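You operate a simulated robot arm through the tools that you are given. There is no shell and no other tool. Be economical: measure what you need, move in short steps, check, and stop when the job is done.

You are at the controls of a simulated two-armed robot. One attempt, no reset.

## Task
Screw the vent plate down over the hole in the brown box's metal lid.
Fine: use the silver screw and the driver; put the driver back.

The check looks at the end state, three seconds after you hand in, the way a careful person would. Anything else that was tipped, shoved, dropped, spilled or broken makes it a failure. Lids that push on must go on centred and level and be pressed home; caps that screw on are set level and turned clockwise until they are tight.

## Robot
Two 6-joint arms with two-finger parallel grippers on one trunk, on a base that drives. Base frame: it is fixed to the floor where the robot stands at the start and does not move with it; the origin is under the middle of the robot, x ahead of it, y to its left, z up. Lengths are in mm, angles in degrees, forces in N, time in s.
The left shoulder is at the start at [80, 216, 1571], the right one opposite. With the tool pointing down near the work surface each hand reaches from about 100 to 660 mm from the robot's upright axis, wherever it stands, measured 20 degrees to its own side. Places, roughly: vent plate [500, -100, 800]. Payload 3.43 kg a hand.
The tool frame of a hand sits at the grasp point between the pads (the TCP): z along the fingers, y along the line on which they close. The tips reach 30 mm beyond it. Largest opening 94 mm; finger width 28, thickness 10; the body of the gripper, 50 by 96 mm, starts 55 mm behind the TCP.
Orientation is told as [roll, pitch, yaw] about the base's x, y, z axes, in that order, counted from this pose: with the fingers straight down and closing along the base's y, the tool's x points along the base's -x, its y along +y and its z along -z.

## Interface
- The arms move only by the tool jog_arm. It takes "left_motion", "right_motion" or both (then of equal length, played together; a hand with none holds still); each is a list of rows, each a list of 7 numbers: the finger opening in m, from 0 to 0.094, then the shift along the base's x, y, z in m, then the turn, a rotation vector about the base's x, y, z in rad. In form: [[grip, dx, dy, dz, ax, ay, az], ...]. A call has 1 to 8 rows; each row is the pose to reach, as a shift and turn from the pose commanded when the call began. Rows are played at 5 a second. More than 50 mm and 8.6 degrees between two rows, or a gripper value outside its range, and nothing of the call is played. A pose out of reach is approached as far as the arm can. The call stops where the force on the tool passes 40 N (or 10 N more than at its start, if that is more) or the arm is blocked; 0.2 s more then pass. The fingers move at their own pace (about 72 mm/s each) and stop on an object; they squeeze with about 33 N. The grip force told is the motor's: it shows also when the fingers shut on nothing. Time passes only in rows, and 0.2 s behind the last, so rows that repeat a pose let the fingers close. The reply holds the time, the measured pose of the TCP, the force on the tool along the base axes, the opening and the grip force, in the units named above and with some noise, with the torque about the TCP (base axes, N m) and any sound that the robot's microphone picked up.
- Cameras (640 x 400 px; columns grow to the right, rows downward): "scene" is now at [96.9, -25.3, 1717.2]; the picture's right is [-0.35, -0.94, 0.00], its down [-0.79, 0.29, -0.54] and it looks along [0.50, -0.19, -0.84] (base axes); focal length 276 px, centre (320, 200). "left" rides on the left gripper at [76, -14, -103] in its tool frame; the picture's right is [0.18, 0.98, 0.00], its down [-0.75, 0.14, -0.64] and it looks along [-0.63, 0.12, 0.77] (tool axes); focal length 243 px, centre (320, 200). "right" rides on the right gripper at [76, 14, -103] in its tool frame; the picture's right is [-0.18, 0.98, 0.00], its down [-0.75, -0.14, -0.64] and it looks along [-0.63, -0.12, 0.77] (tool axes); focal length 243 px, centre (320, 200). There is no depth. A picture from a camera that has moved, and an enlarged one, comes with that camera's place and axes in the base frame and with its lens.
- snapshot(camera): a new picture of that camera. No time passes.
- move_column(by): slides the trunk up (or, below 0, down) by that many mm; the arms and the scene camera ride with it, the base frame stays. It gives what a move gives, with no picture.
- steer(legs): drives the robot by 1 to 6 legs, each [ahead, left, turn to the left] in mm, mm and degrees, along the robot's own axes; the way and the turn of a leg run together, so that a leg with both is an arc; at most 1500 mm and 180 degrees a leg. The arms and the cameras ride along, it lands a little off, and it stops where it bumps. It gives what a move gives.
- head_to(pan, tilt): turns the head with the scene camera to pan (to the left, within 86 degrees either way) and tilt (down, from -29 to 69), counted from straight ahead of the robot. It gives what a move gives.
- enlarge(camera, box): a new picture of the part [left, top, right, bottom] of that camera's present view, enlarged. No time passes.
- close_job(): hands the job in; it is judged then, once.

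Work in short steps. Places have to be worked out from the pictures, the camera data and where the tool is seen: move nearer, look again, correct. Check each grasp and each placing, and mend what went wrong. You have 120 turns and 100 pictures in all, those below and enlarged ones among them. Open the grippers and draw the arms clear of the work before you hand the job in, unless the task says otherwise; then end with one line.

The tools are called by a JSON object that holds its "name" and its "arguments". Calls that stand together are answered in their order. jog_arm: Moves the arms, as the interface text tells. Its arguments: {"type":"object","properties":{"left_motion":{"type":"array"},"right_motion":{"type":"array"}},"required":[]} The other tools are called the same way: move_column (by) slides the trunk up or down; steer (legs) drives the base; head_to (pan, tilt) turns the head that bears the scene camera; snapshot (camera) takes a picture; enlarge (camera, box) takes an enlarged picture of a part of a camera's view; close_job () hands the job in.

At the start:

```text
clock: 0.0
left_ee_pos: [530.0, 37.9, 1000.6]
left_tool_rot: [0.0, 0.1, 0.0]
left_force: [0.1, -0.2, -0.3]
left_torque: [0.0, 0.01, -0.01]
left_finger_gap: 93.9
left_grasp_force: 0.2
right_ee_pos: [345.6, -304.9, 1000.2]
right_tool_rot: [-0.1, 0.0, 0.2]
right_force: [0.3, -0.5, 0.6]
right_torque: [-0.02, 0.01, -0.01]
right_finger_gap: 94.0
right_grasp_force: 0.0
trunk travel left (down, up): [-801.0, 39.0]
robot x, y, heading: [-3.8, 0.5, 0.1]
head pan, tilt: [-20.4, 57.4]
```

scene: 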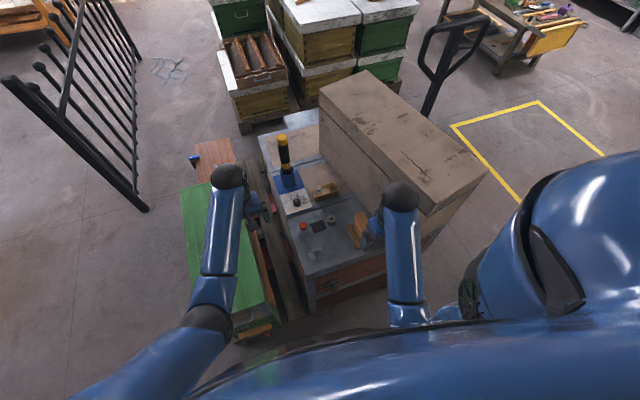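
right: 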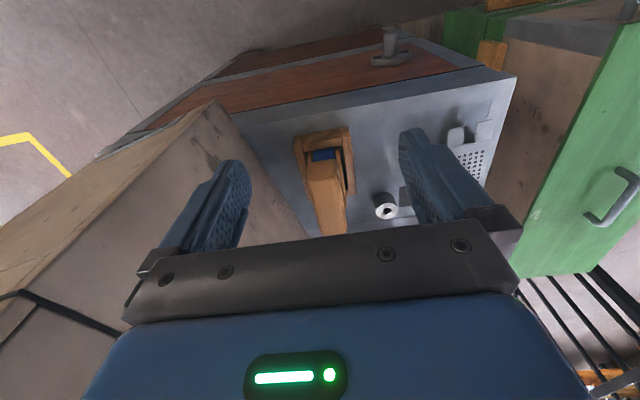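
left: 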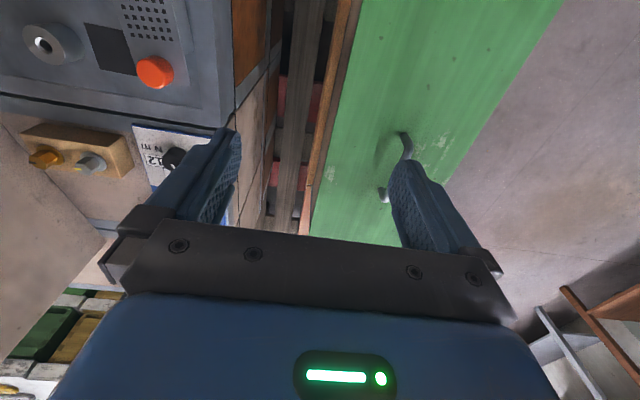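

I look closer at the work area first.

{"name": "enlarge", "arguments": {"camera": "scene", "box": [230, 120, 400, 290]}}

{"name": "enlarge", "arguments": {"camera": "left", "box": [0, 0, 260, 200]}}

{"name": "enlarge", "arguments": {"camera": "right", "box": [270, 20, 530, 240]}}

```text
2.35 times, centred on (315, 205) of scene
camera zoom: at [96.9, -25.3, 1717.2], right [-0.35, -0.94, 0.0], down [-0.79, 0.29, -0.54], along [0.5, -0.19, -0.84], focal length 651 px, centre (332, 188)
```

zoom: 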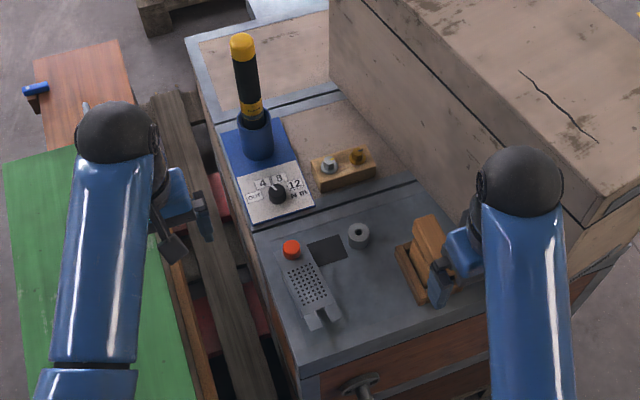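

```text
2.00 times, centred on (130, 100) of left
camera zoom: at [454.5, 23.8, 1101.6], right [-0.18, 0.98, 0.0], down [0.75, 0.14, 0.64], along [0.63, 0.12, -0.77], focal length 485 px, centre (700, 400)
```

zoom: 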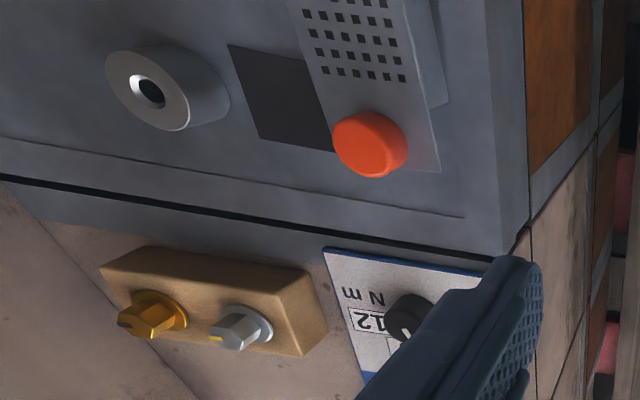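

```text
1.82 times, centred on (400, 130) of right
camera zoom: at [268.7, -290.3, 1102.1], right [0.18, 0.98, 0.0], down [0.75, -0.14, 0.64], along [0.63, -0.12, -0.77], focal length 441 px, centre (174, 327)
```

zoom: 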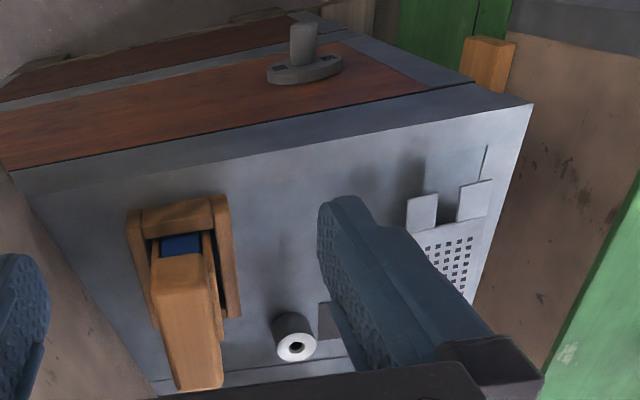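

The plate (with perforations, two tabs and a red knob) lies beside the dark square hole; the driver stands in a dock with a torque dial, the screws are in a wooden rack. I move the left hand aside and bring the right wrist camera over the plate.

{"name": "jog_arm", "arguments": {"left_motion": [[0.094, 0, 0.04, 0, 0, 0, 0], [0.094, 0, 0.08, 0, 0, 0, 0], [0.094, 0, 0.12, 0, 0, 0, 0], [0.094, 0, 0.16, 0, 0, 0, 0], [0.094, 0, 0.16, 0, 0, 0, 0]], "right_motion": [[0.094, 0.01, 0.04, 0, 0, 0, 0], [0.094, 0.02, 0.08, 0, 0, 0, 0], [0.094, 0.03, 0.12, 0, 0, 0, 0], [0.094, 0.03, 0.16, 0, 0, 0, 0], [0.094, 0.03, 0.19, 0, 0, 0, 0]]}}

{"name": "snapshot", "arguments": {"camera": "right"}}

{"name": "enlarge", "arguments": {"camera": "scene", "box": [250, 120, 390, 210]}}

```text
clock: 1.2
left_ee_pos: [528.0, 200.2, 998.2]
left_tool_rot: [0.0, 0.1, -0.1]
left_force: [-0.4, 0.8, 0.0]
left_torque: [0.0, 0.0, 0.01]
left_finger_gap: 94.0
left_grasp_force: 0.1
right_ee_pos: [375.3, -112.8, 999.1]
right_tool_rot: [-0.1, -0.1, -0.1]
right_force: [0.3, -0.1, 0.2]
right_torque: [-0.02, 0.01, 0.01]
right_finger_gap: 93.7
right_grasp_force: 0.1
trunk travel left (down, up): [-801.0, 39.0]
robot x, y, heading: [-3.6, -1.6, 0.2]
head pan, tilt: [-20.4, 57.4]
```

```text
93 pictures are left
camera right: at [298.7, -97.2, 1101.3], right [0.18, 0.98, 0.0], down [0.75, -0.14, 0.64], along [0.63, -0.12, -0.77], focal length 243 px, centre (320, 200)
```

right: 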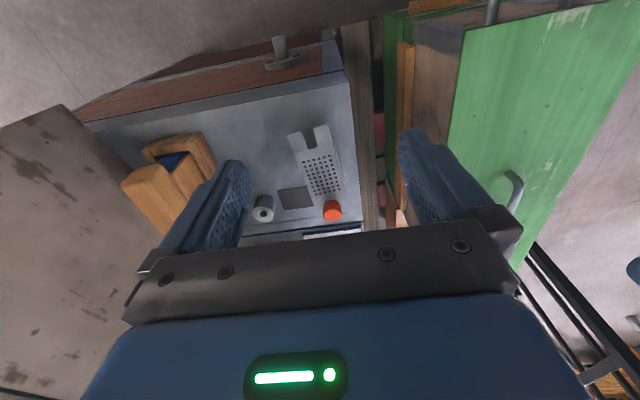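

```text
4.44 times, centred on (320, 165) of scene
camera zoom: at [97.1, -24.0, 1717.2], right [-0.35, -0.94, 0.0], down [-0.79, 0.29, -0.54], along [0.5, -0.19, -0.84], focal length 1229 px, centre (320, 356)
```

zoom: 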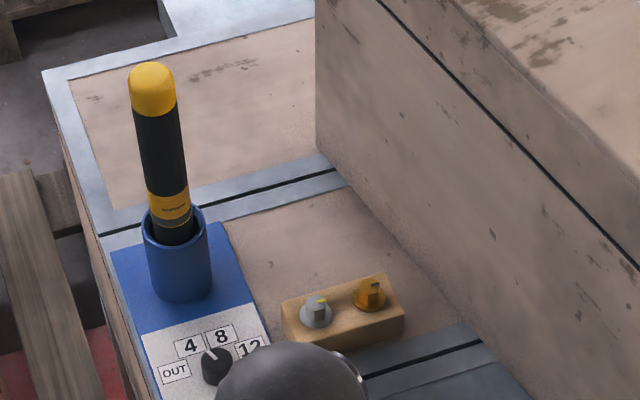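

I zoom the right view onto the lid.

{"name": "enlarge", "arguments": {"camera": "right", "box": [240, 110, 370, 240]}}

{"name": "enlarge", "arguments": {"camera": "scene", "box": [290, 190, 390, 290]}}

```text
3.08 times, centred on (305, 175) of right
camera zoom: at [298.7, -97.2, 1101.3], right [0.18, 0.98, 0.0], down [0.75, -0.14, 0.64], along [0.63, -0.12, -0.77], focal length 746 px, centre (366, 277)
```

zoom: 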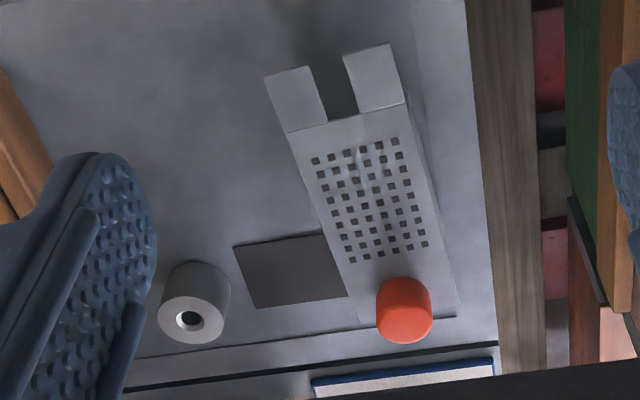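

```text
4.00 times, centred on (340, 240) of scene
camera zoom: at [97.1, -24.0, 1717.2], right [-0.35, -0.94, 0.0], down [-0.79, 0.29, -0.54], along [0.5, -0.19, -0.84], focal length 1106 px, centre (240, 40)
```

zoom: 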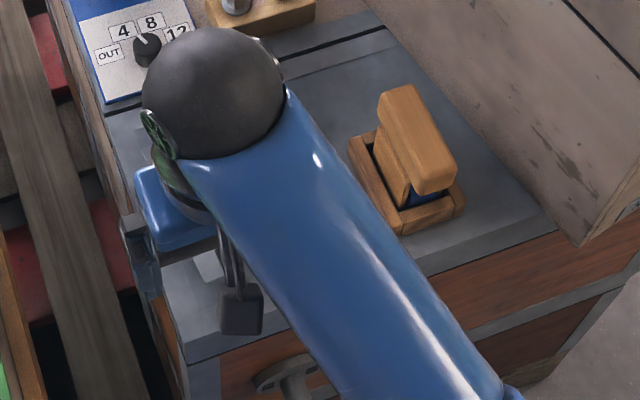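

Boss with threaded hole at about (534,-232), hole (533,-181), red knob (553,-126), fork tabs near (436,-136). I go lower for a closer look.

{"name": "jog_arm", "arguments": {"right_motion": [[0.094, 0.02, -0.02, -0.04, 0, 0, 0], [0.094, 0.04, -0.03, -0.08, 0, 0, 0], [0.094, 0.05, -0.03, -0.08, 0, 0, 0]]}}

{"name": "enlarge", "arguments": {"camera": "right", "box": [200, 60, 440, 240]}}

```text
clock: 2.0
left_ee_pos: [529.9, 200.2, 998.0]
left_tool_rot: [0.0, -0.2, 0.1]
left_force: [-0.5, 0.4, -0.5]
left_torque: [0.02, 0.01, -0.01]
left_finger_gap: 93.9
left_grasp_force: 0.1
right_ee_pos: [427.2, -146.6, 918.8]
right_tool_rot: [-0.1, -0.1, 0.1]
right_force: [-0.5, -0.3, 0.2]
right_torque: [0.0, -0.02, -0.01]
right_finger_gap: 94.2
right_grasp_force: 0.1
trunk travel left (down, up): [-801.0, 39.0]
robot x, y, heading: [-1.3, -2.2, -0.1]
head pan, tilt: [-20.4, 57.4]
```

```text
2.22 times, centred on (320, 150) of right
camera zoom: at [351.3, -131.4, 1021.3], right [0.18, 0.98, 0.0], down [0.75, -0.14, 0.64], along [0.63, -0.12, -0.77], focal length 539 px, centre (320, 311)
```

zoom: 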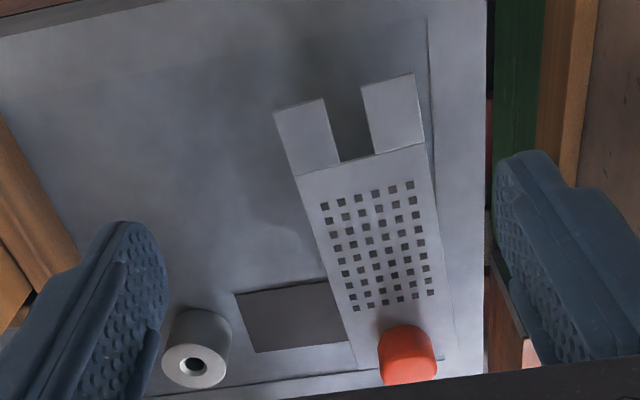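

I tilt the right hand to get a low-angle view that shows heights (tabs, boss).

{"name": "jog_arm", "arguments": {"right_motion": [[0.094, -0.01, 0, -0.01, 0, -0.13, 0], [0.094, -0.02, 0, -0.02, 0, -0.26, 0], [0.094, -0.03, 0, -0.03, 0, -0.39, 0], [0.094, -0.04, 0, -0.035, 0, -0.52, 0], [0.094, -0.04, 0, -0.035, 0, -0.52, 0]]}}

{"name": "snapshot", "arguments": {"camera": "right"}}

```text
clock: 3.2
left_ee_pos: [528.7, 199.3, 999.0]
left_tool_rot: [0.0, 0.0, 0.0]
left_force: [0.0, 0.2, 0.2]
left_torque: [-0.01, -0.01, 0.01]
left_finger_gap: 93.9
left_grasp_force: 0.0
right_ee_pos: [385.2, -145.4, 885.8]
right_tool_rot: [-0.1, -29.9, 0.1]
right_force: [-0.5, -0.1, 0.2]
right_torque: [-0.01, -0.01, -0.03]
right_finger_gap: 93.7
right_grasp_force: 0.2
trunk travel left (down, up): [-801.0, 39.0]
robot x, y, heading: [1.4, 0.1, -0.3]
head pan, tilt: [-20.4, 57.4]
```

```text
88 pictures are left
camera right: at [267.1, -131.1, 936.4], right [0.16, 0.98, 0.09], down [0.33, -0.14, 0.93], along [0.93, -0.12, -0.35], focal length 243 px, centre (320, 200)
```

right: 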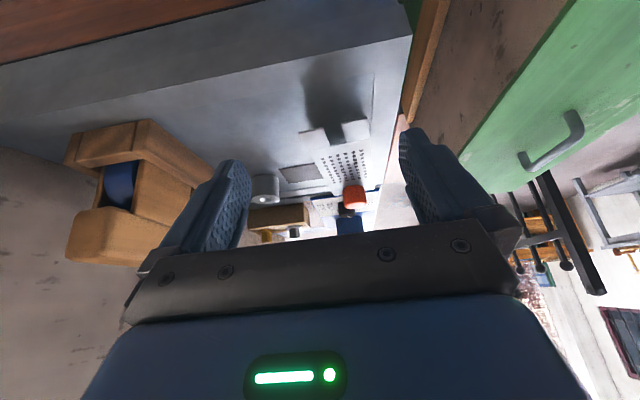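

{"name": "enlarge", "arguments": {"camera": "right", "box": [240, 80, 400, 240]}}

```text
2.50 times, centred on (320, 160) of right
camera zoom: at [267.1, -131.1, 936.4], right [0.16, 0.98, 0.09], down [0.33, -0.14, 0.93], along [0.93, -0.12, -0.35], focal length 606 px, centre (320, 300)
```

zoom: 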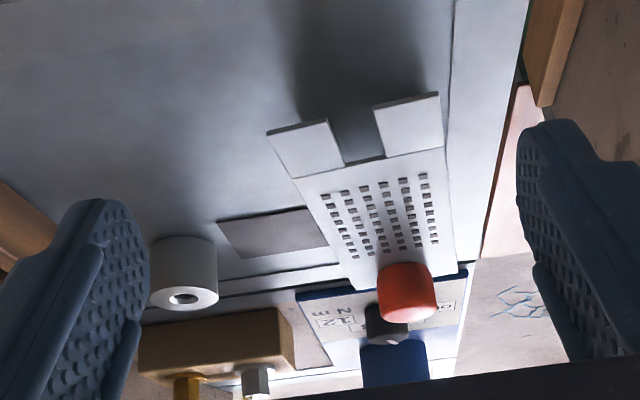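

Triangulation: lid surface z≈797, boss top ≈(538,-234,823), plate top all along ≈825, so the plate is a raised piece. I check its side with the left camera, yawed to look towards -y.

{"name": "jog_arm", "arguments": {"left_motion": [[0.094, -0.006, -0.0, -0.01, 0, 0, -0.14], [0.094, -0.012, 0, -0.02, 0, 0, -0.28], [0.094, -0.018, -0.02, -0.03, 0, 0, -0.42], [0.094, -0.025, -0.04, -0.04, 0, 0, -0.56], [0.094, -0.03, -0.06, -0.05, 0, 0, -0.7], [0.094, -0.035, -0.08, -0.06, 0, 0, -0.84], [0.094, -0.04, -0.1, -0.07, 0, 0, -0.98], [0.094, -0.045, -0.12, -0.08, 0, 0, -1.1]]}}

{"name": "enlarge", "arguments": {"camera": "left", "box": [200, 60, 440, 240]}}

```text
clock: 5.0
left_ee_pos: [483.0, 79.2, 921.2]
left_tool_rot: [0.1, 0.0, -63.1]
left_force: [-0.1, 0.2, -0.5]
left_torque: [0.0, 0.02, -0.01]
left_finger_gap: 94.2
left_grasp_force: 0.0
right_ee_pos: [384.4, -146.2, 885.9]
right_tool_rot: [-0.1, -29.9, 0.1]
right_force: [0.4, 0.4, -0.1]
right_torque: [0.02, 0.02, -0.01]
right_finger_gap: 94.0
right_grasp_force: 0.0
trunk travel left (down, up): [-801.0, 39.0]
robot x, y, heading: [0.8, 0.5, 0.0]
head pan, tilt: [-20.4, 57.4]
```

```text
2.22 times, centred on (320, 150) of left
camera zoom: at [436.7, 139.8, 1022.3], right [0.79, 0.61, 0.0], down [0.47, -0.61, 0.64], along [0.39, -0.51, -0.77], focal length 539 px, centre (320, 311)
```

zoom: 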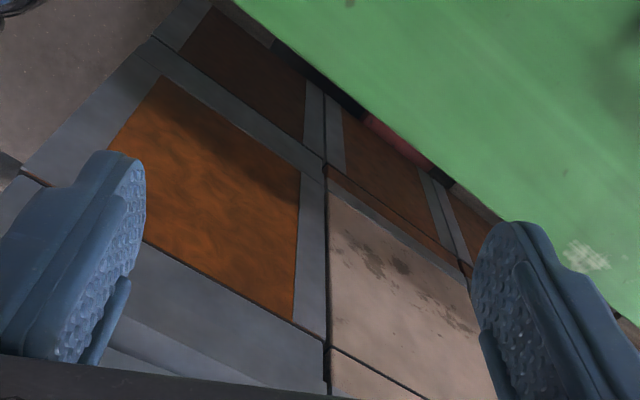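

The view is too low; I tilt the left camera up and yaw it a bit.

{"name": "jog_arm", "arguments": {"left_motion": [[0.094, 0, 0, 0.0, -0.1, -0.05, 0], [0.094, 0, 0, 0, -0.2, -0.1, 0], [0.094, 0, 0, 0, -0.3, -0.15, 0], [0.094, 0, 0, 0.0, -0.4, -0.2, 0], [0.094, 0, 0, 0.0, -0.44, -0.22, 0]]}}

{"name": "enlarge", "arguments": {"camera": "left", "box": [200, 60, 440, 240]}}

```text
clock: 6.2
left_ee_pos: [484.9, 78.8, 918.5]
left_tool_rot: [-0.2, -28.2, -63.0]
left_force: [0.4, 0.8, -0.2]
left_torque: [-0.02, -0.03, 0.0]
left_finger_gap: 93.7
left_grasp_force: 0.1
right_ee_pos: [383.3, -147.0, 886.7]
right_tool_rot: [-0.1, -29.8, 0.2]
right_force: [0.0, 0.1, 0.3]
right_torque: [0.01, 0.01, 0.04]
right_finger_gap: 94.1
right_grasp_force: 0.0
trunk travel left (down, up): [-801.0, 39.0]
robot x, y, heading: [1.3, -1.8, 0.1]
head pan, tilt: [-20.4, 57.4]
```

```text
2.22 times, centred on (320, 150) of left
camera zoom: at [420.0, 175.3, 973.4], right [0.8, 0.59, -0.09], down [0.29, -0.26, 0.92], along [0.52, -0.77, -0.38], focal length 539 px, centre (320, 311)
```

zoom: 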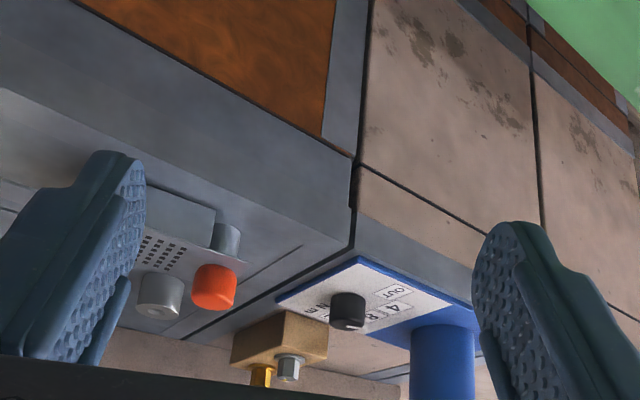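

The left view shows the plate is carried on a post under the red knob: it is a swing cover pivoting at ≈(540,-125), and the boss at (538,-234) is 109 mm away, inside the fork slot range. So I swing it about 85° with the right hand caging it; first I level the right hand above it, and move the left back.

{"name": "jog_arm", "arguments": {"right_motion": [[0.094, 0.02, 0.003, 0.02, 0, 0.13, 0], [0.094, 0.04, 0.006, 0.02, 0, 0.26, 0], [0.094, 0.06, 0.01, 0.02, 0, 0.39, 0], [0.094, 0.08, 0.015, 0.02, 0, 0.522, 0], [0.094, 0.09, 0.015, 0.014, 0, 0.522, 0]], "left_motion": [[0.094, 0, 0.03, 0.02, 0.1, 0.05, 0], [0.094, 0, 0.06, 0.04, 0.2, 0.1, 0], [0.094, 0, 0.09, 0.06, 0.3, 0.15, 0], [0.094, 0, 0.12, 0.08, 0.4, 0.2, 0], [0.094, 0, 0.15, 0.08, 0.44, 0.22, 0]]}}

{"name": "snapshot", "arguments": {"camera": "right"}}

```text
clock: 7.4
left_ee_pos: [482.7, 230.4, 996.3]
left_tool_rot: [-0.2, 0.0, -63.1]
left_force: [-0.1, 0.5, -0.4]
left_torque: [0.0, 0.03, 0.0]
left_finger_gap: 94.0
left_grasp_force: 0.0
right_ee_pos: [472.8, -128.5, 900.1]
right_tool_rot: [-0.1, 0.1, 0.1]
right_force: [0.4, -0.3, -0.5]
right_torque: [0.03, 0.0, -0.01]
right_finger_gap: 94.1
right_grasp_force: 0.2
trunk travel left (down, up): [-801.0, 39.0]
robot x, y, heading: [2.8, -1.2, -0.0]
head pan, tilt: [-20.4, 57.4]
```

```text
84 pictures are left
camera right: at [397.7, -114.4, 1003.5], right [0.18, 0.98, 0.0], down [0.76, -0.14, 0.64], along [0.63, -0.12, -0.77], focal length 243 px, centre (320, 200)
```

right: 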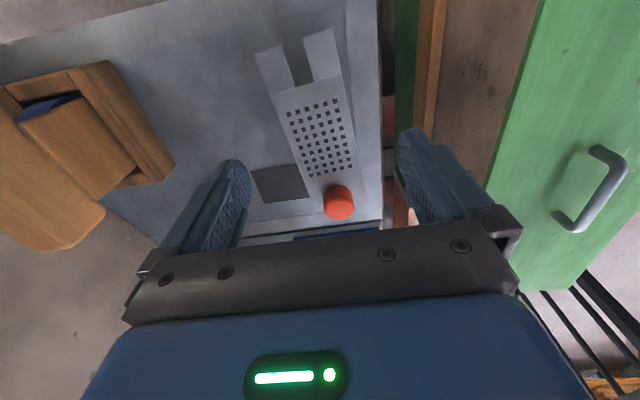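

The plate's perforated middle is at ≈(478,-129). I descend around it with the fingers open, then narrow the gap to cage it.

{"name": "jog_arm", "arguments": {"right_motion": [[0.094, 0, -0.001, -0.03, 0, 0, 0.08], [0.094, 0.0, -0.002, -0.05, 0, 0, 0.08], [0.094, 0.0, -0.002, -0.064, 0, 0, 0.08], [0.075, 0.0, -0.002, -0.064, 0, 0, 0.08], [0.062, 0.0, -0.002, -0.064, 0, 0, 0.08], [0.062, 0.0, -0.002, -0.064, 0, 0, 0.08]]}}

{"name": "snapshot", "arguments": {"camera": "right"}}

{"name": "enlarge", "arguments": {"camera": "scene", "box": [250, 150, 390, 290]}}

```text
clock: 8.8
left_ee_pos: [480.7, 230.6, 998.2]
left_tool_rot: [0.0, 0.0, -63.1]
left_force: [-0.6, 0.2, 0.3]
left_torque: [-0.02, 0.03, -0.01]
left_finger_gap: 94.1
left_grasp_force: 0.1
right_ee_pos: [474.1, -131.3, 835.0]
right_tool_rot: [-0.1, 0.1, 4.5]
right_force: [0.4, 0.1, 0.1]
right_torque: [-0.02, -0.03, 0.01]
right_finger_gap: 62.1
right_grasp_force: 0.0
trunk travel left (down, up): [-801.0, 39.0]
robot x, y, heading: [2.9, -2.5, 0.0]
head pan, tilt: [-20.4, 57.4]
```

```text
83 pictures are left
camera right: at [397.0, -122.1, 937.1], right [0.1, 0.99, 0.0], down [0.76, -0.08, 0.64], along [0.64, -0.07, -0.77], focal length 243 px, centre (320, 200)
```

right: 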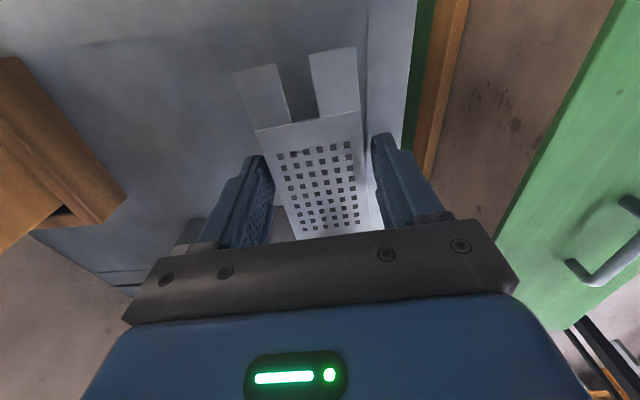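

```text
2.86 times, centred on (320, 220) of scene
camera zoom: at [97.0, -25.1, 1717.2], right [-0.35, -0.94, 0.0], down [-0.79, 0.29, -0.54], along [0.5, -0.19, -0.84], focal length 790 px, centre (320, 143)
```

zoom: 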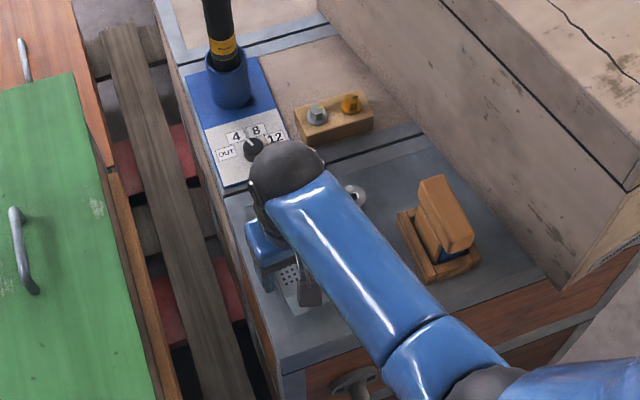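

The plate is caged. I swing it about the pivot by the first 32°.

{"name": "jog_arm", "arguments": {"right_motion": [[0.062, 0.0015, -0.0091, 0, 0, 0, 0.14], [0.062, 0.0043, -0.018, 0, 0, 0, 0.28], [0.062, 0.0083, -0.0264, 0, 0, 0, 0.42], [0.062, 0.0134, -0.0341, 0, 0, 0, 0.56], [0.062, 0.0134, -0.0341, 0, 0, 0, 0.56]]}}

{"name": "snapshot", "arguments": {"camera": "right"}}

```text
clock: 10.0
left_ee_pos: [481.2, 228.5, 997.1]
left_tool_rot: [0.0, -0.1, -63.0]
left_force: [0.2, -0.4, 0.3]
left_torque: [0.0, 0.02, -0.03]
left_finger_gap: 93.8
left_grasp_force: 0.0
right_ee_pos: [490.1, -166.2, 833.7]
right_tool_rot: [-0.1, 0.1, 36.8]
right_force: [-0.5, 0.0, -0.8]
right_torque: [-0.04, 0.03, 0.02]
right_finger_gap: 62.1
right_grasp_force: 0.0
trunk travel left (down, up): [-801.0, 39.0]
robot x, y, heading: [-0.8, 0.5, 0.0]
head pan, tilt: [-20.4, 57.4]
```

```text
81 pictures are left
camera right: at [420.3, -199.3, 936.4], right [-0.44, 0.9, 0.0], down [0.69, 0.34, 0.64], along [0.58, 0.28, -0.77], focal length 243 px, centre (320, 200)
```

right: 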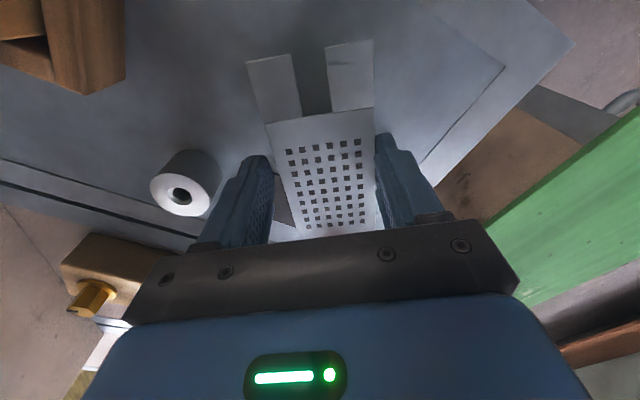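

The plate follows. I continue the swing to just short of the target.

{"name": "jog_arm", "arguments": {"right_motion": [[0.062, 0.0062, -0.0066, 0, 0, 0, 0.14], [0.062, 0.0133, -0.0122, 0, 0, 0, 0.28], [0.062, 0.0211, -0.0168, 0, 0, 0, 0.42], [0.062, 0.0294, -0.0203, 0, 0, 0, 0.56], [0.062, 0.0382, -0.0226, 0, 0, 0, 0.7], [0.062, 0.0471, -0.0235, 0, 0, 0, 0.84], [0.062, 0.0471, -0.0235, 0, 0, 0, 0.84]]}}

{"name": "snapshot", "arguments": {"camera": "right"}}

```text
clock: 11.6
left_ee_pos: [482.0, 229.0, 997.4]
left_tool_rot: [-0.1, 0.0, -63.1]
left_force: [0.1, 0.1, -0.2]
left_torque: [0.03, -0.01, -0.01]
left_finger_gap: 93.9
left_grasp_force: 0.1
right_ee_pos: [536.0, -190.2, 834.7]
right_tool_rot: [-0.1, 0.1, 85.0]
right_force: [0.0, 0.1, -0.7]
right_torque: [0.02, 0.01, 0.0]
right_finger_gap: 61.9
right_grasp_force: 0.0
trunk travel left (down, up): [-801.0, 39.0]
robot x, y, heading: [1.0, -3.1, -0.1]
head pan, tilt: [-20.4, 57.4]
```

```text
80 pictures are left
camera right: at [514.5, -264.1, 937.4], right [-0.96, 0.27, 0.0], down [0.21, 0.74, 0.64], along [0.17, 0.62, -0.77], focal length 243 px, centre (320, 200)
```

right: 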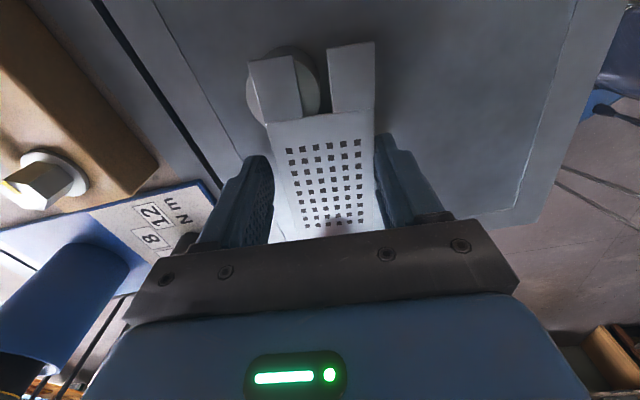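

The boss is ~12 mm off the slot centre; about 6° more rotation needed.

{"name": "jog_arm", "arguments": {"right_motion": [[0.062, 0.0036, 0, 0, 0, 0, 0.055], [0.062, 0.0072, 0, 0, 0, 0, 0.11], [0.062, 0.0072, 0, 0, 0, 0, 0.11]]}}

{"name": "enlarge", "arguments": {"camera": "right", "box": [220, 20, 420, 220]}}

```text
clock: 12.4
left_ee_pos: [481.1, 229.9, 998.4]
left_tool_rot: [0.0, 0.0, -62.9]
left_force: [0.9, -0.8, 0.2]
left_torque: [-0.02, -0.02, 0.02]
left_finger_gap: 93.8
left_grasp_force: 0.1
right_ee_pos: [542.5, -190.3, 835.9]
right_tool_rot: [0.1, 0.1, 91.2]
right_force: [0.3, -1.0, -0.3]
right_torque: [0.03, -0.02, -0.03]
right_finger_gap: 61.8
right_grasp_force: 0.2
trunk travel left (down, up): [-801.0, 39.0]
robot x, y, heading: [-2.3, -0.8, -0.0]
head pan, tilt: [-20.4, 57.4]
```

```text
2.00 times, centred on (320, 120) of right
camera zoom: at [529.8, -266.3, 937.7], right [-0.99, 0.16, 0.0], down [0.12, 0.76, 0.64], along [0.11, 0.63, -0.77], focal length 485 px, centre (320, 360)
```

zoom: 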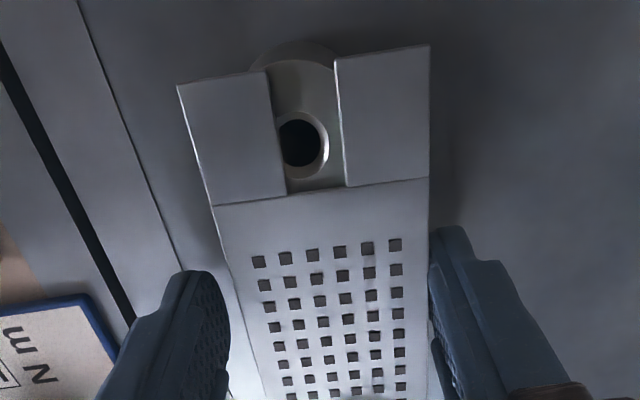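

The hole is seen in the slot, about 2 mm off centre. I correct by another degree.

{"name": "jog_arm", "arguments": {"right_motion": [[0.062, 0.0013, 0, 0, 0, 0, 0.02], [0.062, 0.0013, 0, 0, 0, 0, 0.02]]}}

{"name": "enlarge", "arguments": {"camera": "right", "box": [220, 20, 420, 220]}}

```text
clock: 13.0
left_ee_pos: [482.0, 229.6, 996.9]
left_tool_rot: [0.0, 0.0, -63.0]
left_force: [0.0, -0.3, 0.9]
left_torque: [0.01, 0.02, -0.01]
left_finger_gap: 94.0
left_grasp_force: 0.0
right_ee_pos: [543.5, -191.4, 836.6]
right_tool_rot: [0.1, 0.2, 92.3]
right_force: [-0.3, 0.2, -0.3]
right_torque: [0.0, 0.01, 0.0]
right_finger_gap: 62.1
right_grasp_force: 0.1
trunk travel left (down, up): [-801.0, 39.0]
robot x, y, heading: [-3.9, 0.7, -0.2]
head pan, tilt: [-20.4, 57.4]
```

```text
2.00 times, centred on (320, 120) of right
camera zoom: at [532.4, -266.7, 938.3], right [-0.99, 0.14, 0.0], down [0.11, 0.76, 0.64], along [0.09, 0.63, -0.77], focal length 485 px, centre (320, 360)
```

zoom: 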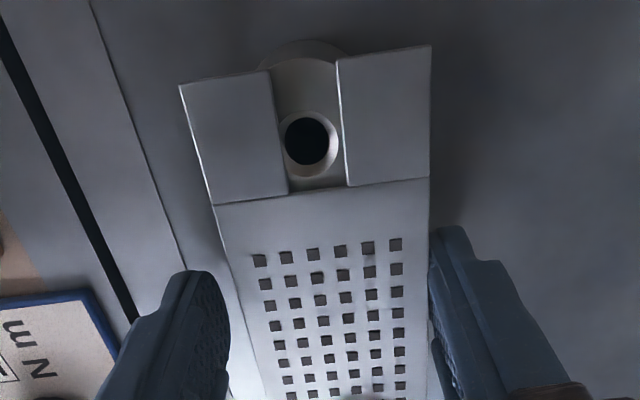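

Centred: boss axis ≈(539.5,-235). I open and lift clear, then check the space in front of the base.

{"name": "jog_arm", "arguments": {"right_motion": [[0.08, 0, 0, 0, 0, 0, 0], [0.094, 0, 0, 0, 0, 0, 0], [0.094, 0, 0, 0.04, 0, 0, 0], [0.094, 0, 0, 0.08, 0, 0, 0], [0.094, 0, 0, 0.12, 0, 0, 0], [0.094, 0, 0, 0.16, 0, 0, 0]]}}

{"name": "head_to", "arguments": {"pan": -10, "tilt": 69}}

{"name": "snapshot", "arguments": {"camera": "scene"}}

{"name": "snapshot", "arguments": {"camera": "right"}}

```text
clock: 14.4
left_ee_pos: [482.8, 230.1, 997.2]
left_tool_rot: [0.0, 0.0, -63.1]
left_force: [-0.3, -0.5, -0.1]
left_torque: [-0.05, -0.01, 0.01]
left_finger_gap: 94.1
left_grasp_force: 0.0
right_ee_pos: [545.1, -185.3, 995.3]
right_tool_rot: [0.0, 0.1, 92.3]
right_force: [-0.6, 0.1, -0.5]
right_torque: [-0.01, -0.02, 0.02]
right_finger_gap: 94.1
right_grasp_force: 0.0
trunk travel left (down, up): [-801.0, 39.0]
robot x, y, heading: [-0.8, -1.1, -0.2]
head pan, tilt: [-20.4, 57.4]
```

```text
clock: 15.1
left_ee_pos: [481.7, 229.9, 996.3]
left_tool_rot: [0.0, 0.0, -63.0]
left_force: [0.5, 0.3, 0.0]
left_torque: [0.0, 0.01, 0.0]
left_finger_gap: 94.2
left_grasp_force: 0.1
right_ee_pos: [546.1, -186.2, 995.6]
right_tool_rot: [0.1, 0.1, 92.2]
right_force: [-0.1, 0.0, 0.1]
right_torque: [-0.02, 0.0, -0.04]
right_finger_gap: 94.4
right_grasp_force: 0.1
trunk travel left (down, up): [-801.0, 39.0]
robot x, y, heading: [-0.5, -0.4, 0.2]
head pan, tilt: [-10.0, 68.8]
```

```text
77 pictures are left
camera scene: at [87.0, -10.6, 1704.7], right [-0.17, -0.98, 0.0], down [-0.92, 0.16, -0.36], along [0.36, -0.06, -0.93], focal length 276 px, centre (320, 200)
```

scene: 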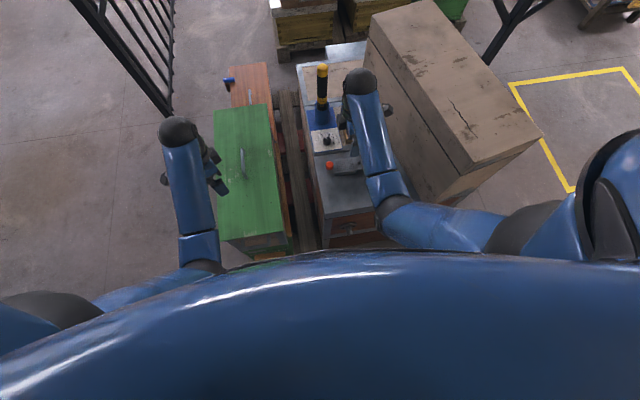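

```text
76 pictures are left
camera right: at [534.7, -261.7, 1098.5], right [-0.99, 0.14, 0.0], down [0.11, 0.76, 0.64], along [0.09, 0.63, -0.77], focal length 243 px, centre (320, 200)
```

right: 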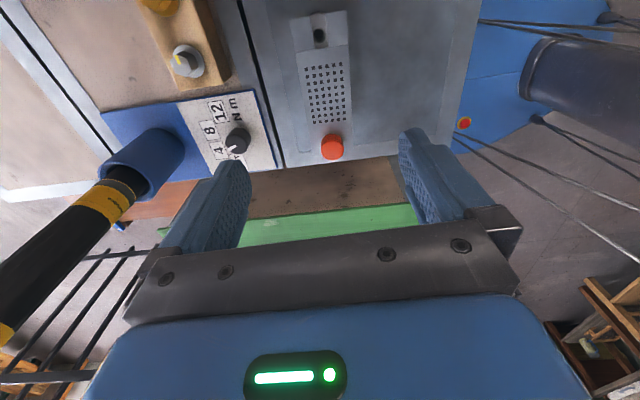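

I need to know the gap between base and box; I swing the left camera to look back at it. The dial pointer and screws are also visible: zoom there.

{"name": "enlarge", "arguments": {"camera": "right", "box": [90, 0, 350, 200]}}

{"name": "jog_arm", "arguments": {"left_motion": [[0.094, 0, 0.0, 0, 0, 0, -0.14], [0.094, 0, 0, 0, 0, 0, -0.28], [0.094, 0, 0, 0, 0, 0, -0.42], [0.094, 0, 0, 0, 0, 0, -0.56], [0.094, 0, 0, 0, 0, 0, -0.7], [0.094, 0, 0, 0, 0, 0, -0.84], [0.094, 0, 0, 0, 0, 0, -0.98], [0.094, 0, 0, 0, 0, 0, -1.1]]}}

{"name": "snapshot", "arguments": {"camera": "left"}}

```text
2.00 times, centred on (220, 100) of right
camera zoom: at [534.7, -261.7, 1098.5], right [-0.99, 0.14, 0.0], down [0.11, 0.76, 0.64], along [0.09, 0.63, -0.77], focal length 485 px, centre (520, 400)
```

zoom: 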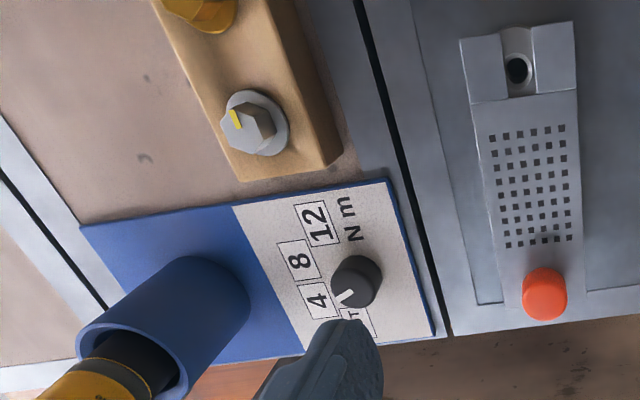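

```text
clock: 16.9
left_ee_pos: [484.6, 228.6, 997.9]
left_tool_rot: [0.0, 0.0, -126.2]
left_force: [-1.1, -1.0, -0.4]
left_torque: [0.0, -0.02, 0.02]
left_finger_gap: 94.2
left_grasp_force: 0.1
right_ee_pos: [546.0, -185.3, 996.4]
right_tool_rot: [0.0, 0.2, 92.3]
right_force: [-0.1, 0.8, 0.2]
right_torque: [0.01, -0.01, -0.02]
right_finger_gap: 93.9
right_grasp_force: 0.0
trunk travel left (down, up): [-801.0, 39.0]
robot x, y, heading: [-1.8, -2.1, 0.1]
head pan, tilt: [-10.0, 68.8]
```

```text
74 pictures are left
camera left: at [518.5, 298.3, 1101.1], right [0.9, -0.43, 0.0], down [-0.33, -0.69, 0.64], along [-0.28, -0.58, -0.77], focal length 243 px, centre (320, 200)
```

left: 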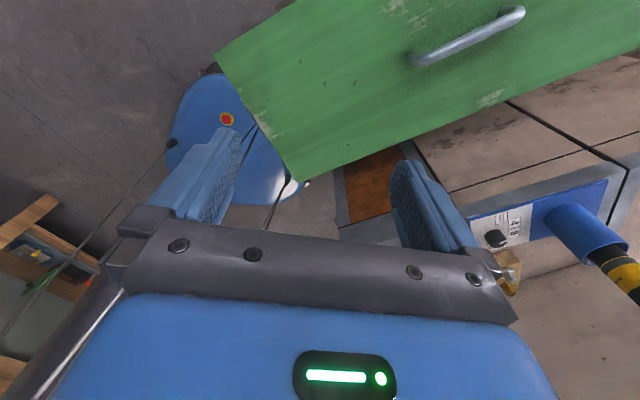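

Base front is at x≈130–190, box front ≈364, so ~140 mm ahead is safe. I first pull both hands back 140 mm so they stay clear of the driver, then drive.

{"name": "jog_arm", "arguments": {"left_motion": [[0.094, -0.03, 0.0, 0, 0, 0, 0.14], [0.094, -0.06, 0, 0, 0, 0, 0.28], [0.094, -0.09, 0, 0, 0, 0, 0.42], [0.094, -0.12, 0, 0, 0, 0, 0.56], [0.094, -0.14, 0, 0, 0, 0, 0.7], [0.094, -0.14, 0, 0, 0, 0, 0.84], [0.094, -0.14, 0, 0, 0, 0, 0.98], [0.094, -0.14, 0, 0, 0, 0, 1.1]], "right_motion": [[0.094, -0.03, 0.0, 0, 0, 0, -0.14], [0.094, -0.06, 0, 0, 0, 0, -0.28], [0.094, -0.09, 0, 0, 0, 0, -0.42], [0.094, -0.12, 0, 0, 0, 0, -0.56], [0.094, -0.14, 0, 0, 0, 0, -0.7], [0.094, -0.14, 0, 0, 0, 0, -0.84], [0.094, -0.14, 0, 0, 0, 0, -0.98], [0.094, -0.14, 0, 0, 0, 0, -1.1]]}}

{"name": "steer", "arguments": {"legs": [[140, 0, 0]]}}

{"name": "head_to", "arguments": {"pan": -12, "tilt": 55}}

{"name": "snapshot", "arguments": {"camera": "scene"}}

{"name": "snapshot", "arguments": {"camera": "right"}}

```text
clock: 18.7
left_ee_pos: [343.9, 229.0, 999.9]
left_tool_rot: [0.1, 0.0, -62.9]
left_force: [0.4, -0.4, 0.5]
left_torque: [0.01, 0.0, 0.0]
left_finger_gap: 94.0
left_grasp_force: 0.0
right_ee_pos: [402.6, -189.8, 995.2]
right_tool_rot: [-0.1, 0.1, 29.2]
right_force: [0.8, -0.6, -1.6]
right_torque: [-0.03, 0.01, 0.02]
right_finger_gap: 94.1
right_grasp_force: 0.1
trunk travel left (down, up): [-801.0, 39.0]
robot x, y, heading: [3.2, -0.5, -0.1]
head pan, tilt: [-10.0, 68.8]
```

```text
clock: 19.9
left_ee_pos: [426.5, 229.9, 997.6]
left_tool_rot: [-0.4, 0.2, -62.8]
left_force: [1.0, -0.1, 0.4]
left_torque: [-0.01, 0.08, 0.05]
left_finger_gap: 94.0
left_grasp_force: 0.2
right_ee_pos: [484.3, -188.3, 992.3]
right_tool_rot: [0.1, 0.5, 29.3]
right_force: [0.9, 0.5, -0.7]
right_torque: [-0.02, 0.08, 0.0]
right_finger_gap: 93.9
right_grasp_force: 0.0
trunk travel left (down, up): [-801.0, 39.0]
robot x, y, heading: [74.9, -1.1, 0.2]
head pan, tilt: [-10.0, 68.8]
stopped in leg 1: the robot was blocked; the commanded pose is now the measured one
```

```text
clock: 20.7
left_ee_pos: [422.0, 228.3, 999.1]
left_tool_rot: [0.0, 0.1, -62.9]
left_force: [0.4, 0.1, -0.2]
left_torque: [-0.01, 0.0, 0.02]
left_finger_gap: 94.2
left_grasp_force: 0.1
right_ee_pos: [481.8, -188.7, 994.8]
right_tool_rot: [0.0, 0.3, 29.3]
right_force: [-0.7, 0.0, 0.1]
right_torque: [0.01, -0.01, -0.03]
right_finger_gap: 94.1
right_grasp_force: 0.1
trunk travel left (down, up): [-801.0, 39.0]
robot x, y, heading: [74.7, -0.7, 0.2]
head pan, tilt: [-12.0, 55.0]
```

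```text
73 pictures are left
camera scene: at [181.8, -15.8, 1719.7], right [-0.21, -0.98, 0.0], down [-0.8, 0.17, -0.57], along [0.56, -0.12, -0.82], focal length 276 px, centre (320, 200)
```

scene: 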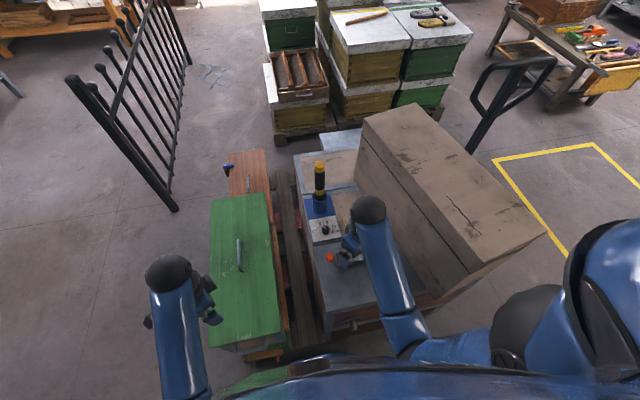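

```text
72 pictures are left
camera right: at [408.5, -213.0, 1096.5], right [-0.32, 0.95, 0.0], down [0.73, 0.25, 0.64], along [0.6, 0.2, -0.77], focal length 243 px, centre (320, 200)
```

right: 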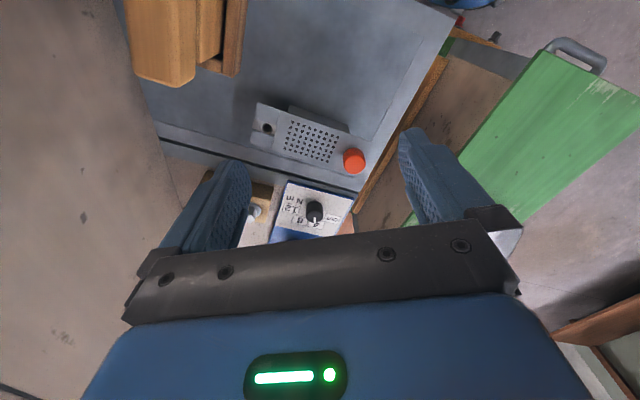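

Blocked at +75 mm, nothing looks shifted (driver upright, fork still over the boss). I back off 10 mm to unload the contact and lower the trunk 150 mm to gain reach; hands are raised first to compensate.

{"name": "steer", "arguments": {"legs": [[-10, 0, 0]]}}

{"name": "jog_arm", "arguments": {"left_motion": [[0.094, 0, 0, 0.05, 0, 0, 0], [0.094, 0, 0, 0.1, 0, 0, 0], [0.094, 0, 0, 0.15, 0, 0, 0]], "right_motion": [[0.094, 0, 0, 0.05, 0, 0, -0.1], [0.094, 0, 0, 0.1, 0, 0, -0.2], [0.094, 0, 0, 0.15, 0, 0, -0.3]]}}

{"name": "move_column", "arguments": {"by": -150}}

{"name": "enlarge", "arguments": {"camera": "scene", "box": [240, 60, 440, 240]}}

{"name": "enlarge", "arguments": {"camera": "right", "box": [230, 60, 410, 240]}}

```text
clock: 21.4
left_ee_pos: [411.3, 228.8, 998.5]
left_tool_rot: [-0.1, 0.1, -62.9]
left_force: [-0.5, 0.0, 0.6]
left_torque: [-0.01, 0.01, 0.01]
left_finger_gap: 94.0
left_grasp_force: 0.1
right_ee_pos: [470.4, -190.2, 992.7]
right_tool_rot: [0.0, 0.3, 29.3]
right_force: [-0.3, 0.4, -0.6]
right_torque: [-0.03, 0.04, 0.0]
right_finger_gap: 93.9
right_grasp_force: 0.0
trunk travel left (down, up): [-801.0, 39.0]
robot x, y, heading: [67.9, -1.3, 0.2]
head pan, tilt: [-12.0, 55.0]
```

```text
clock: 22.2
left_ee_pos: [408.4, 229.6, 1004.4]
left_tool_rot: [0.1, -0.1, -62.9]
left_force: [0.2, 0.4, -0.2]
left_torque: [-0.01, -0.01, -0.02]
left_finger_gap: 94.0
left_grasp_force: 0.1
left hand out of reach, approached as far as the arm can: row 1, 2, 3
right_ee_pos: [468.7, -190.9, 1005.7]
right_tool_rot: [-0.1, -0.7, 12.1]
right_force: [-0.3, 0.1, 0.6]
right_torque: [0.01, -0.01, 0.02]
right_finger_gap: 93.6
right_grasp_force: 0.0
right hand out of reach, approached as far as the arm can: row 1, 2, 3
trunk travel left (down, up): [-801.0, 39.0]
robot x, y, heading: [67.6, -1.7, 0.2]
head pan, tilt: [-12.0, 55.0]
```

```text
clock: 24.0
left_ee_pos: [408.5, 228.8, 853.6]
left_tool_rot: [0.3, -0.1, -62.8]
left_force: [0.4, 0.8, 0.9]
left_torque: [-0.02, -0.02, 0.01]
left_finger_gap: 94.1
left_grasp_force: 0.0
right_ee_pos: [468.0, -191.1, 857.0]
right_tool_rot: [-0.2, -0.9, 12.1]
right_force: [0.3, 0.2, -0.3]
right_torque: [0.0, 0.02, 0.01]
right_finger_gap: 93.9
right_grasp_force: 0.1
trunk travel left (down, up): [-651.0, 189.0]
robot x, y, heading: [63.8, 2.6, -0.1]
head pan, tilt: [-12.0, 55.0]
```

```text
2.22 times, centred on (340, 150) of scene
camera zoom: at [166.5, -15.9, 1570.2], right [-0.21, -0.98, 0.0], down [-0.8, 0.17, -0.57], along [0.56, -0.12, -0.82], focal length 614 px, centre (276, 311)
```

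zoom: 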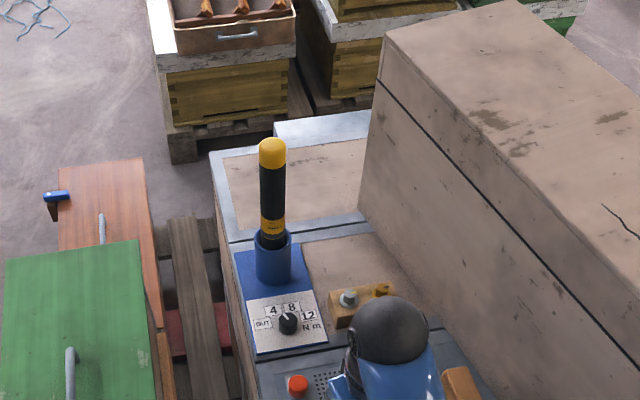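

```text
2.22 times, centred on (320, 150) of right
camera zoom: at [388.7, -192.7, 957.8], right [-0.03, 1.0, 0.0], down [0.76, 0.02, 0.65], along [0.65, 0.02, -0.76], focal length 539 px, centre (320, 311)
```

zoom: 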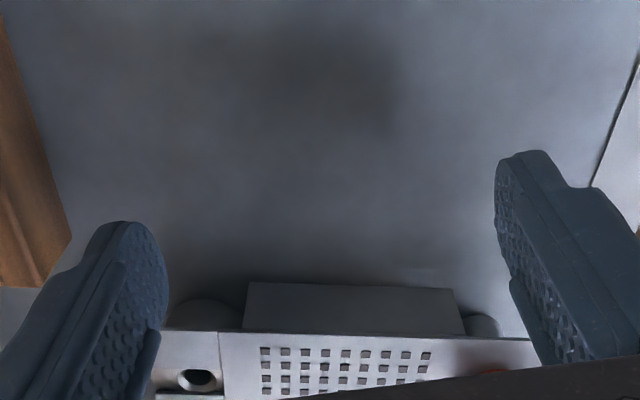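

The hands can't rise relative to the trunk there; I undo the column drop, then look at the dock and screws from closer.

{"name": "move_column", "arguments": {"by": 150}}

{"name": "jog_arm", "arguments": {"right_motion": [[0.094, 0.02, 0, 0, 0, 0, 0], [0.094, 0.05, 0, 0, 0, 0, 0], [0.094, 0.05, 0, 0, 0, 0, 0]]}}

{"name": "snapshot", "arguments": {"camera": "right"}}

{"name": "enlarge", "arguments": {"camera": "right", "box": [230, 100, 410, 240]}}

```text
clock: 25.8
left_ee_pos: [409.3, 229.5, 1004.1]
left_tool_rot: [0.2, -0.1, -63.0]
left_force: [-0.4, -0.8, 0.4]
left_torque: [-0.02, 0.04, -0.03]
left_finger_gap: 94.0
left_grasp_force: 0.1
right_ee_pos: [468.3, -189.3, 1006.5]
right_tool_rot: [-0.2, -0.8, 12.0]
right_force: [0.4, 0.1, -0.2]
right_torque: [0.0, 0.04, 0.0]
right_finger_gap: 94.0
right_grasp_force: 0.2
trunk travel left (down, up): [-801.0, 39.0]
robot x, y, heading: [67.5, 1.2, 0.1]
head pan, tilt: [-12.0, 55.0]
```

```text
clock: 26.6
left_ee_pos: [407.7, 229.7, 1003.9]
left_tool_rot: [0.2, -0.1, -62.9]
left_force: [0.4, -0.3, 0.1]
left_torque: [0.0, 0.0, 0.0]
left_finger_gap: 93.8
left_grasp_force: 0.0
right_ee_pos: [517.1, -190.2, 1004.5]
right_tool_rot: [-0.1, -0.8, 12.0]
right_force: [-0.4, 0.1, -0.5]
right_torque: [-0.02, 0.01, 0.0]
right_finger_gap: 94.0
right_grasp_force: 0.0
trunk travel left (down, up): [-801.0, 39.0]
robot x, y, heading: [65.3, -1.6, 0.3]
head pan, tilt: [-12.0, 55.0]
```

```text
69 pictures are left
camera right: at [438.0, -191.7, 1105.6], right [-0.03, 1.0, 0.0], down [0.76, 0.02, 0.65], along [0.65, 0.02, -0.76], focal length 243 px, centre (320, 200)
```

right: 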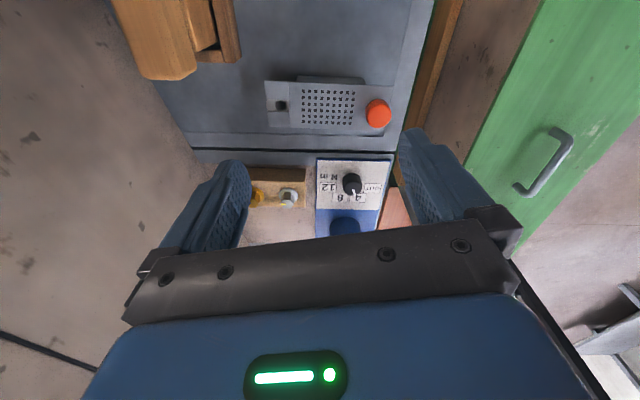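

```text
2.86 times, centred on (320, 170) of right
camera zoom: at [438.0, -191.7, 1105.6], right [-0.03, 1.0, 0.0], down [0.76, 0.02, 0.65], along [0.65, 0.02, -0.76], focal length 693 px, centre (320, 286)
```

zoom: 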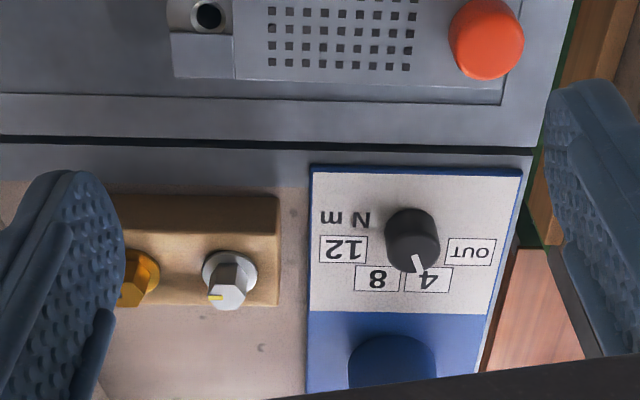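

The dial points to 4 N m (driving in, not OUT). I look for any torque marking on the driver band, lid and box before deciding.

{"name": "enlarge", "arguments": {"camera": "scene", "box": [295, 155, 355, 245]}}

{"name": "enlarge", "arguments": {"camera": "right", "box": [160, 0, 440, 150]}}

```text
4.44 times, centred on (325, 200) of scene
camera zoom: at [166.3, -15.9, 1720.2], right [-0.21, -0.98, 0.0], down [-0.8, 0.17, -0.57], along [0.56, -0.12, -0.82], focal length 1229 px, centre (298, 200)
```

zoom: 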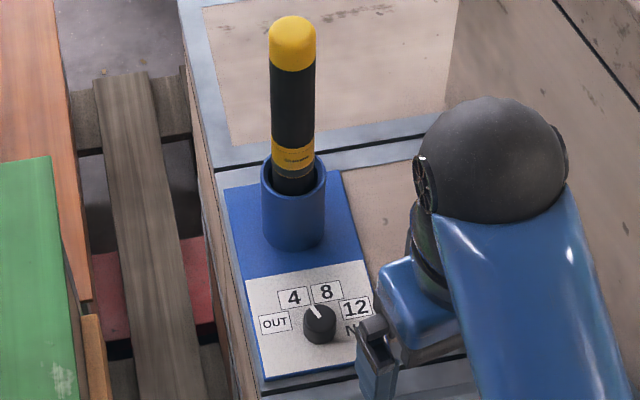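

```text
2.29 times, centred on (300, 75) of right
camera zoom: at [438.0, -191.7, 1105.6], right [-0.03, 1.0, 0.0], down [0.76, 0.02, 0.65], along [0.65, 0.02, -0.76], focal length 555 px, centre (366, 486)
```

zoom: 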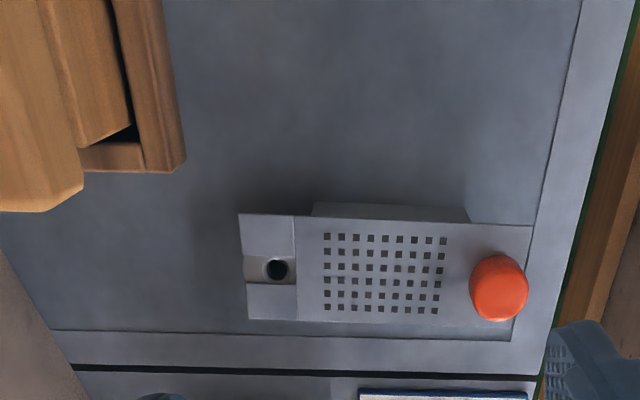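

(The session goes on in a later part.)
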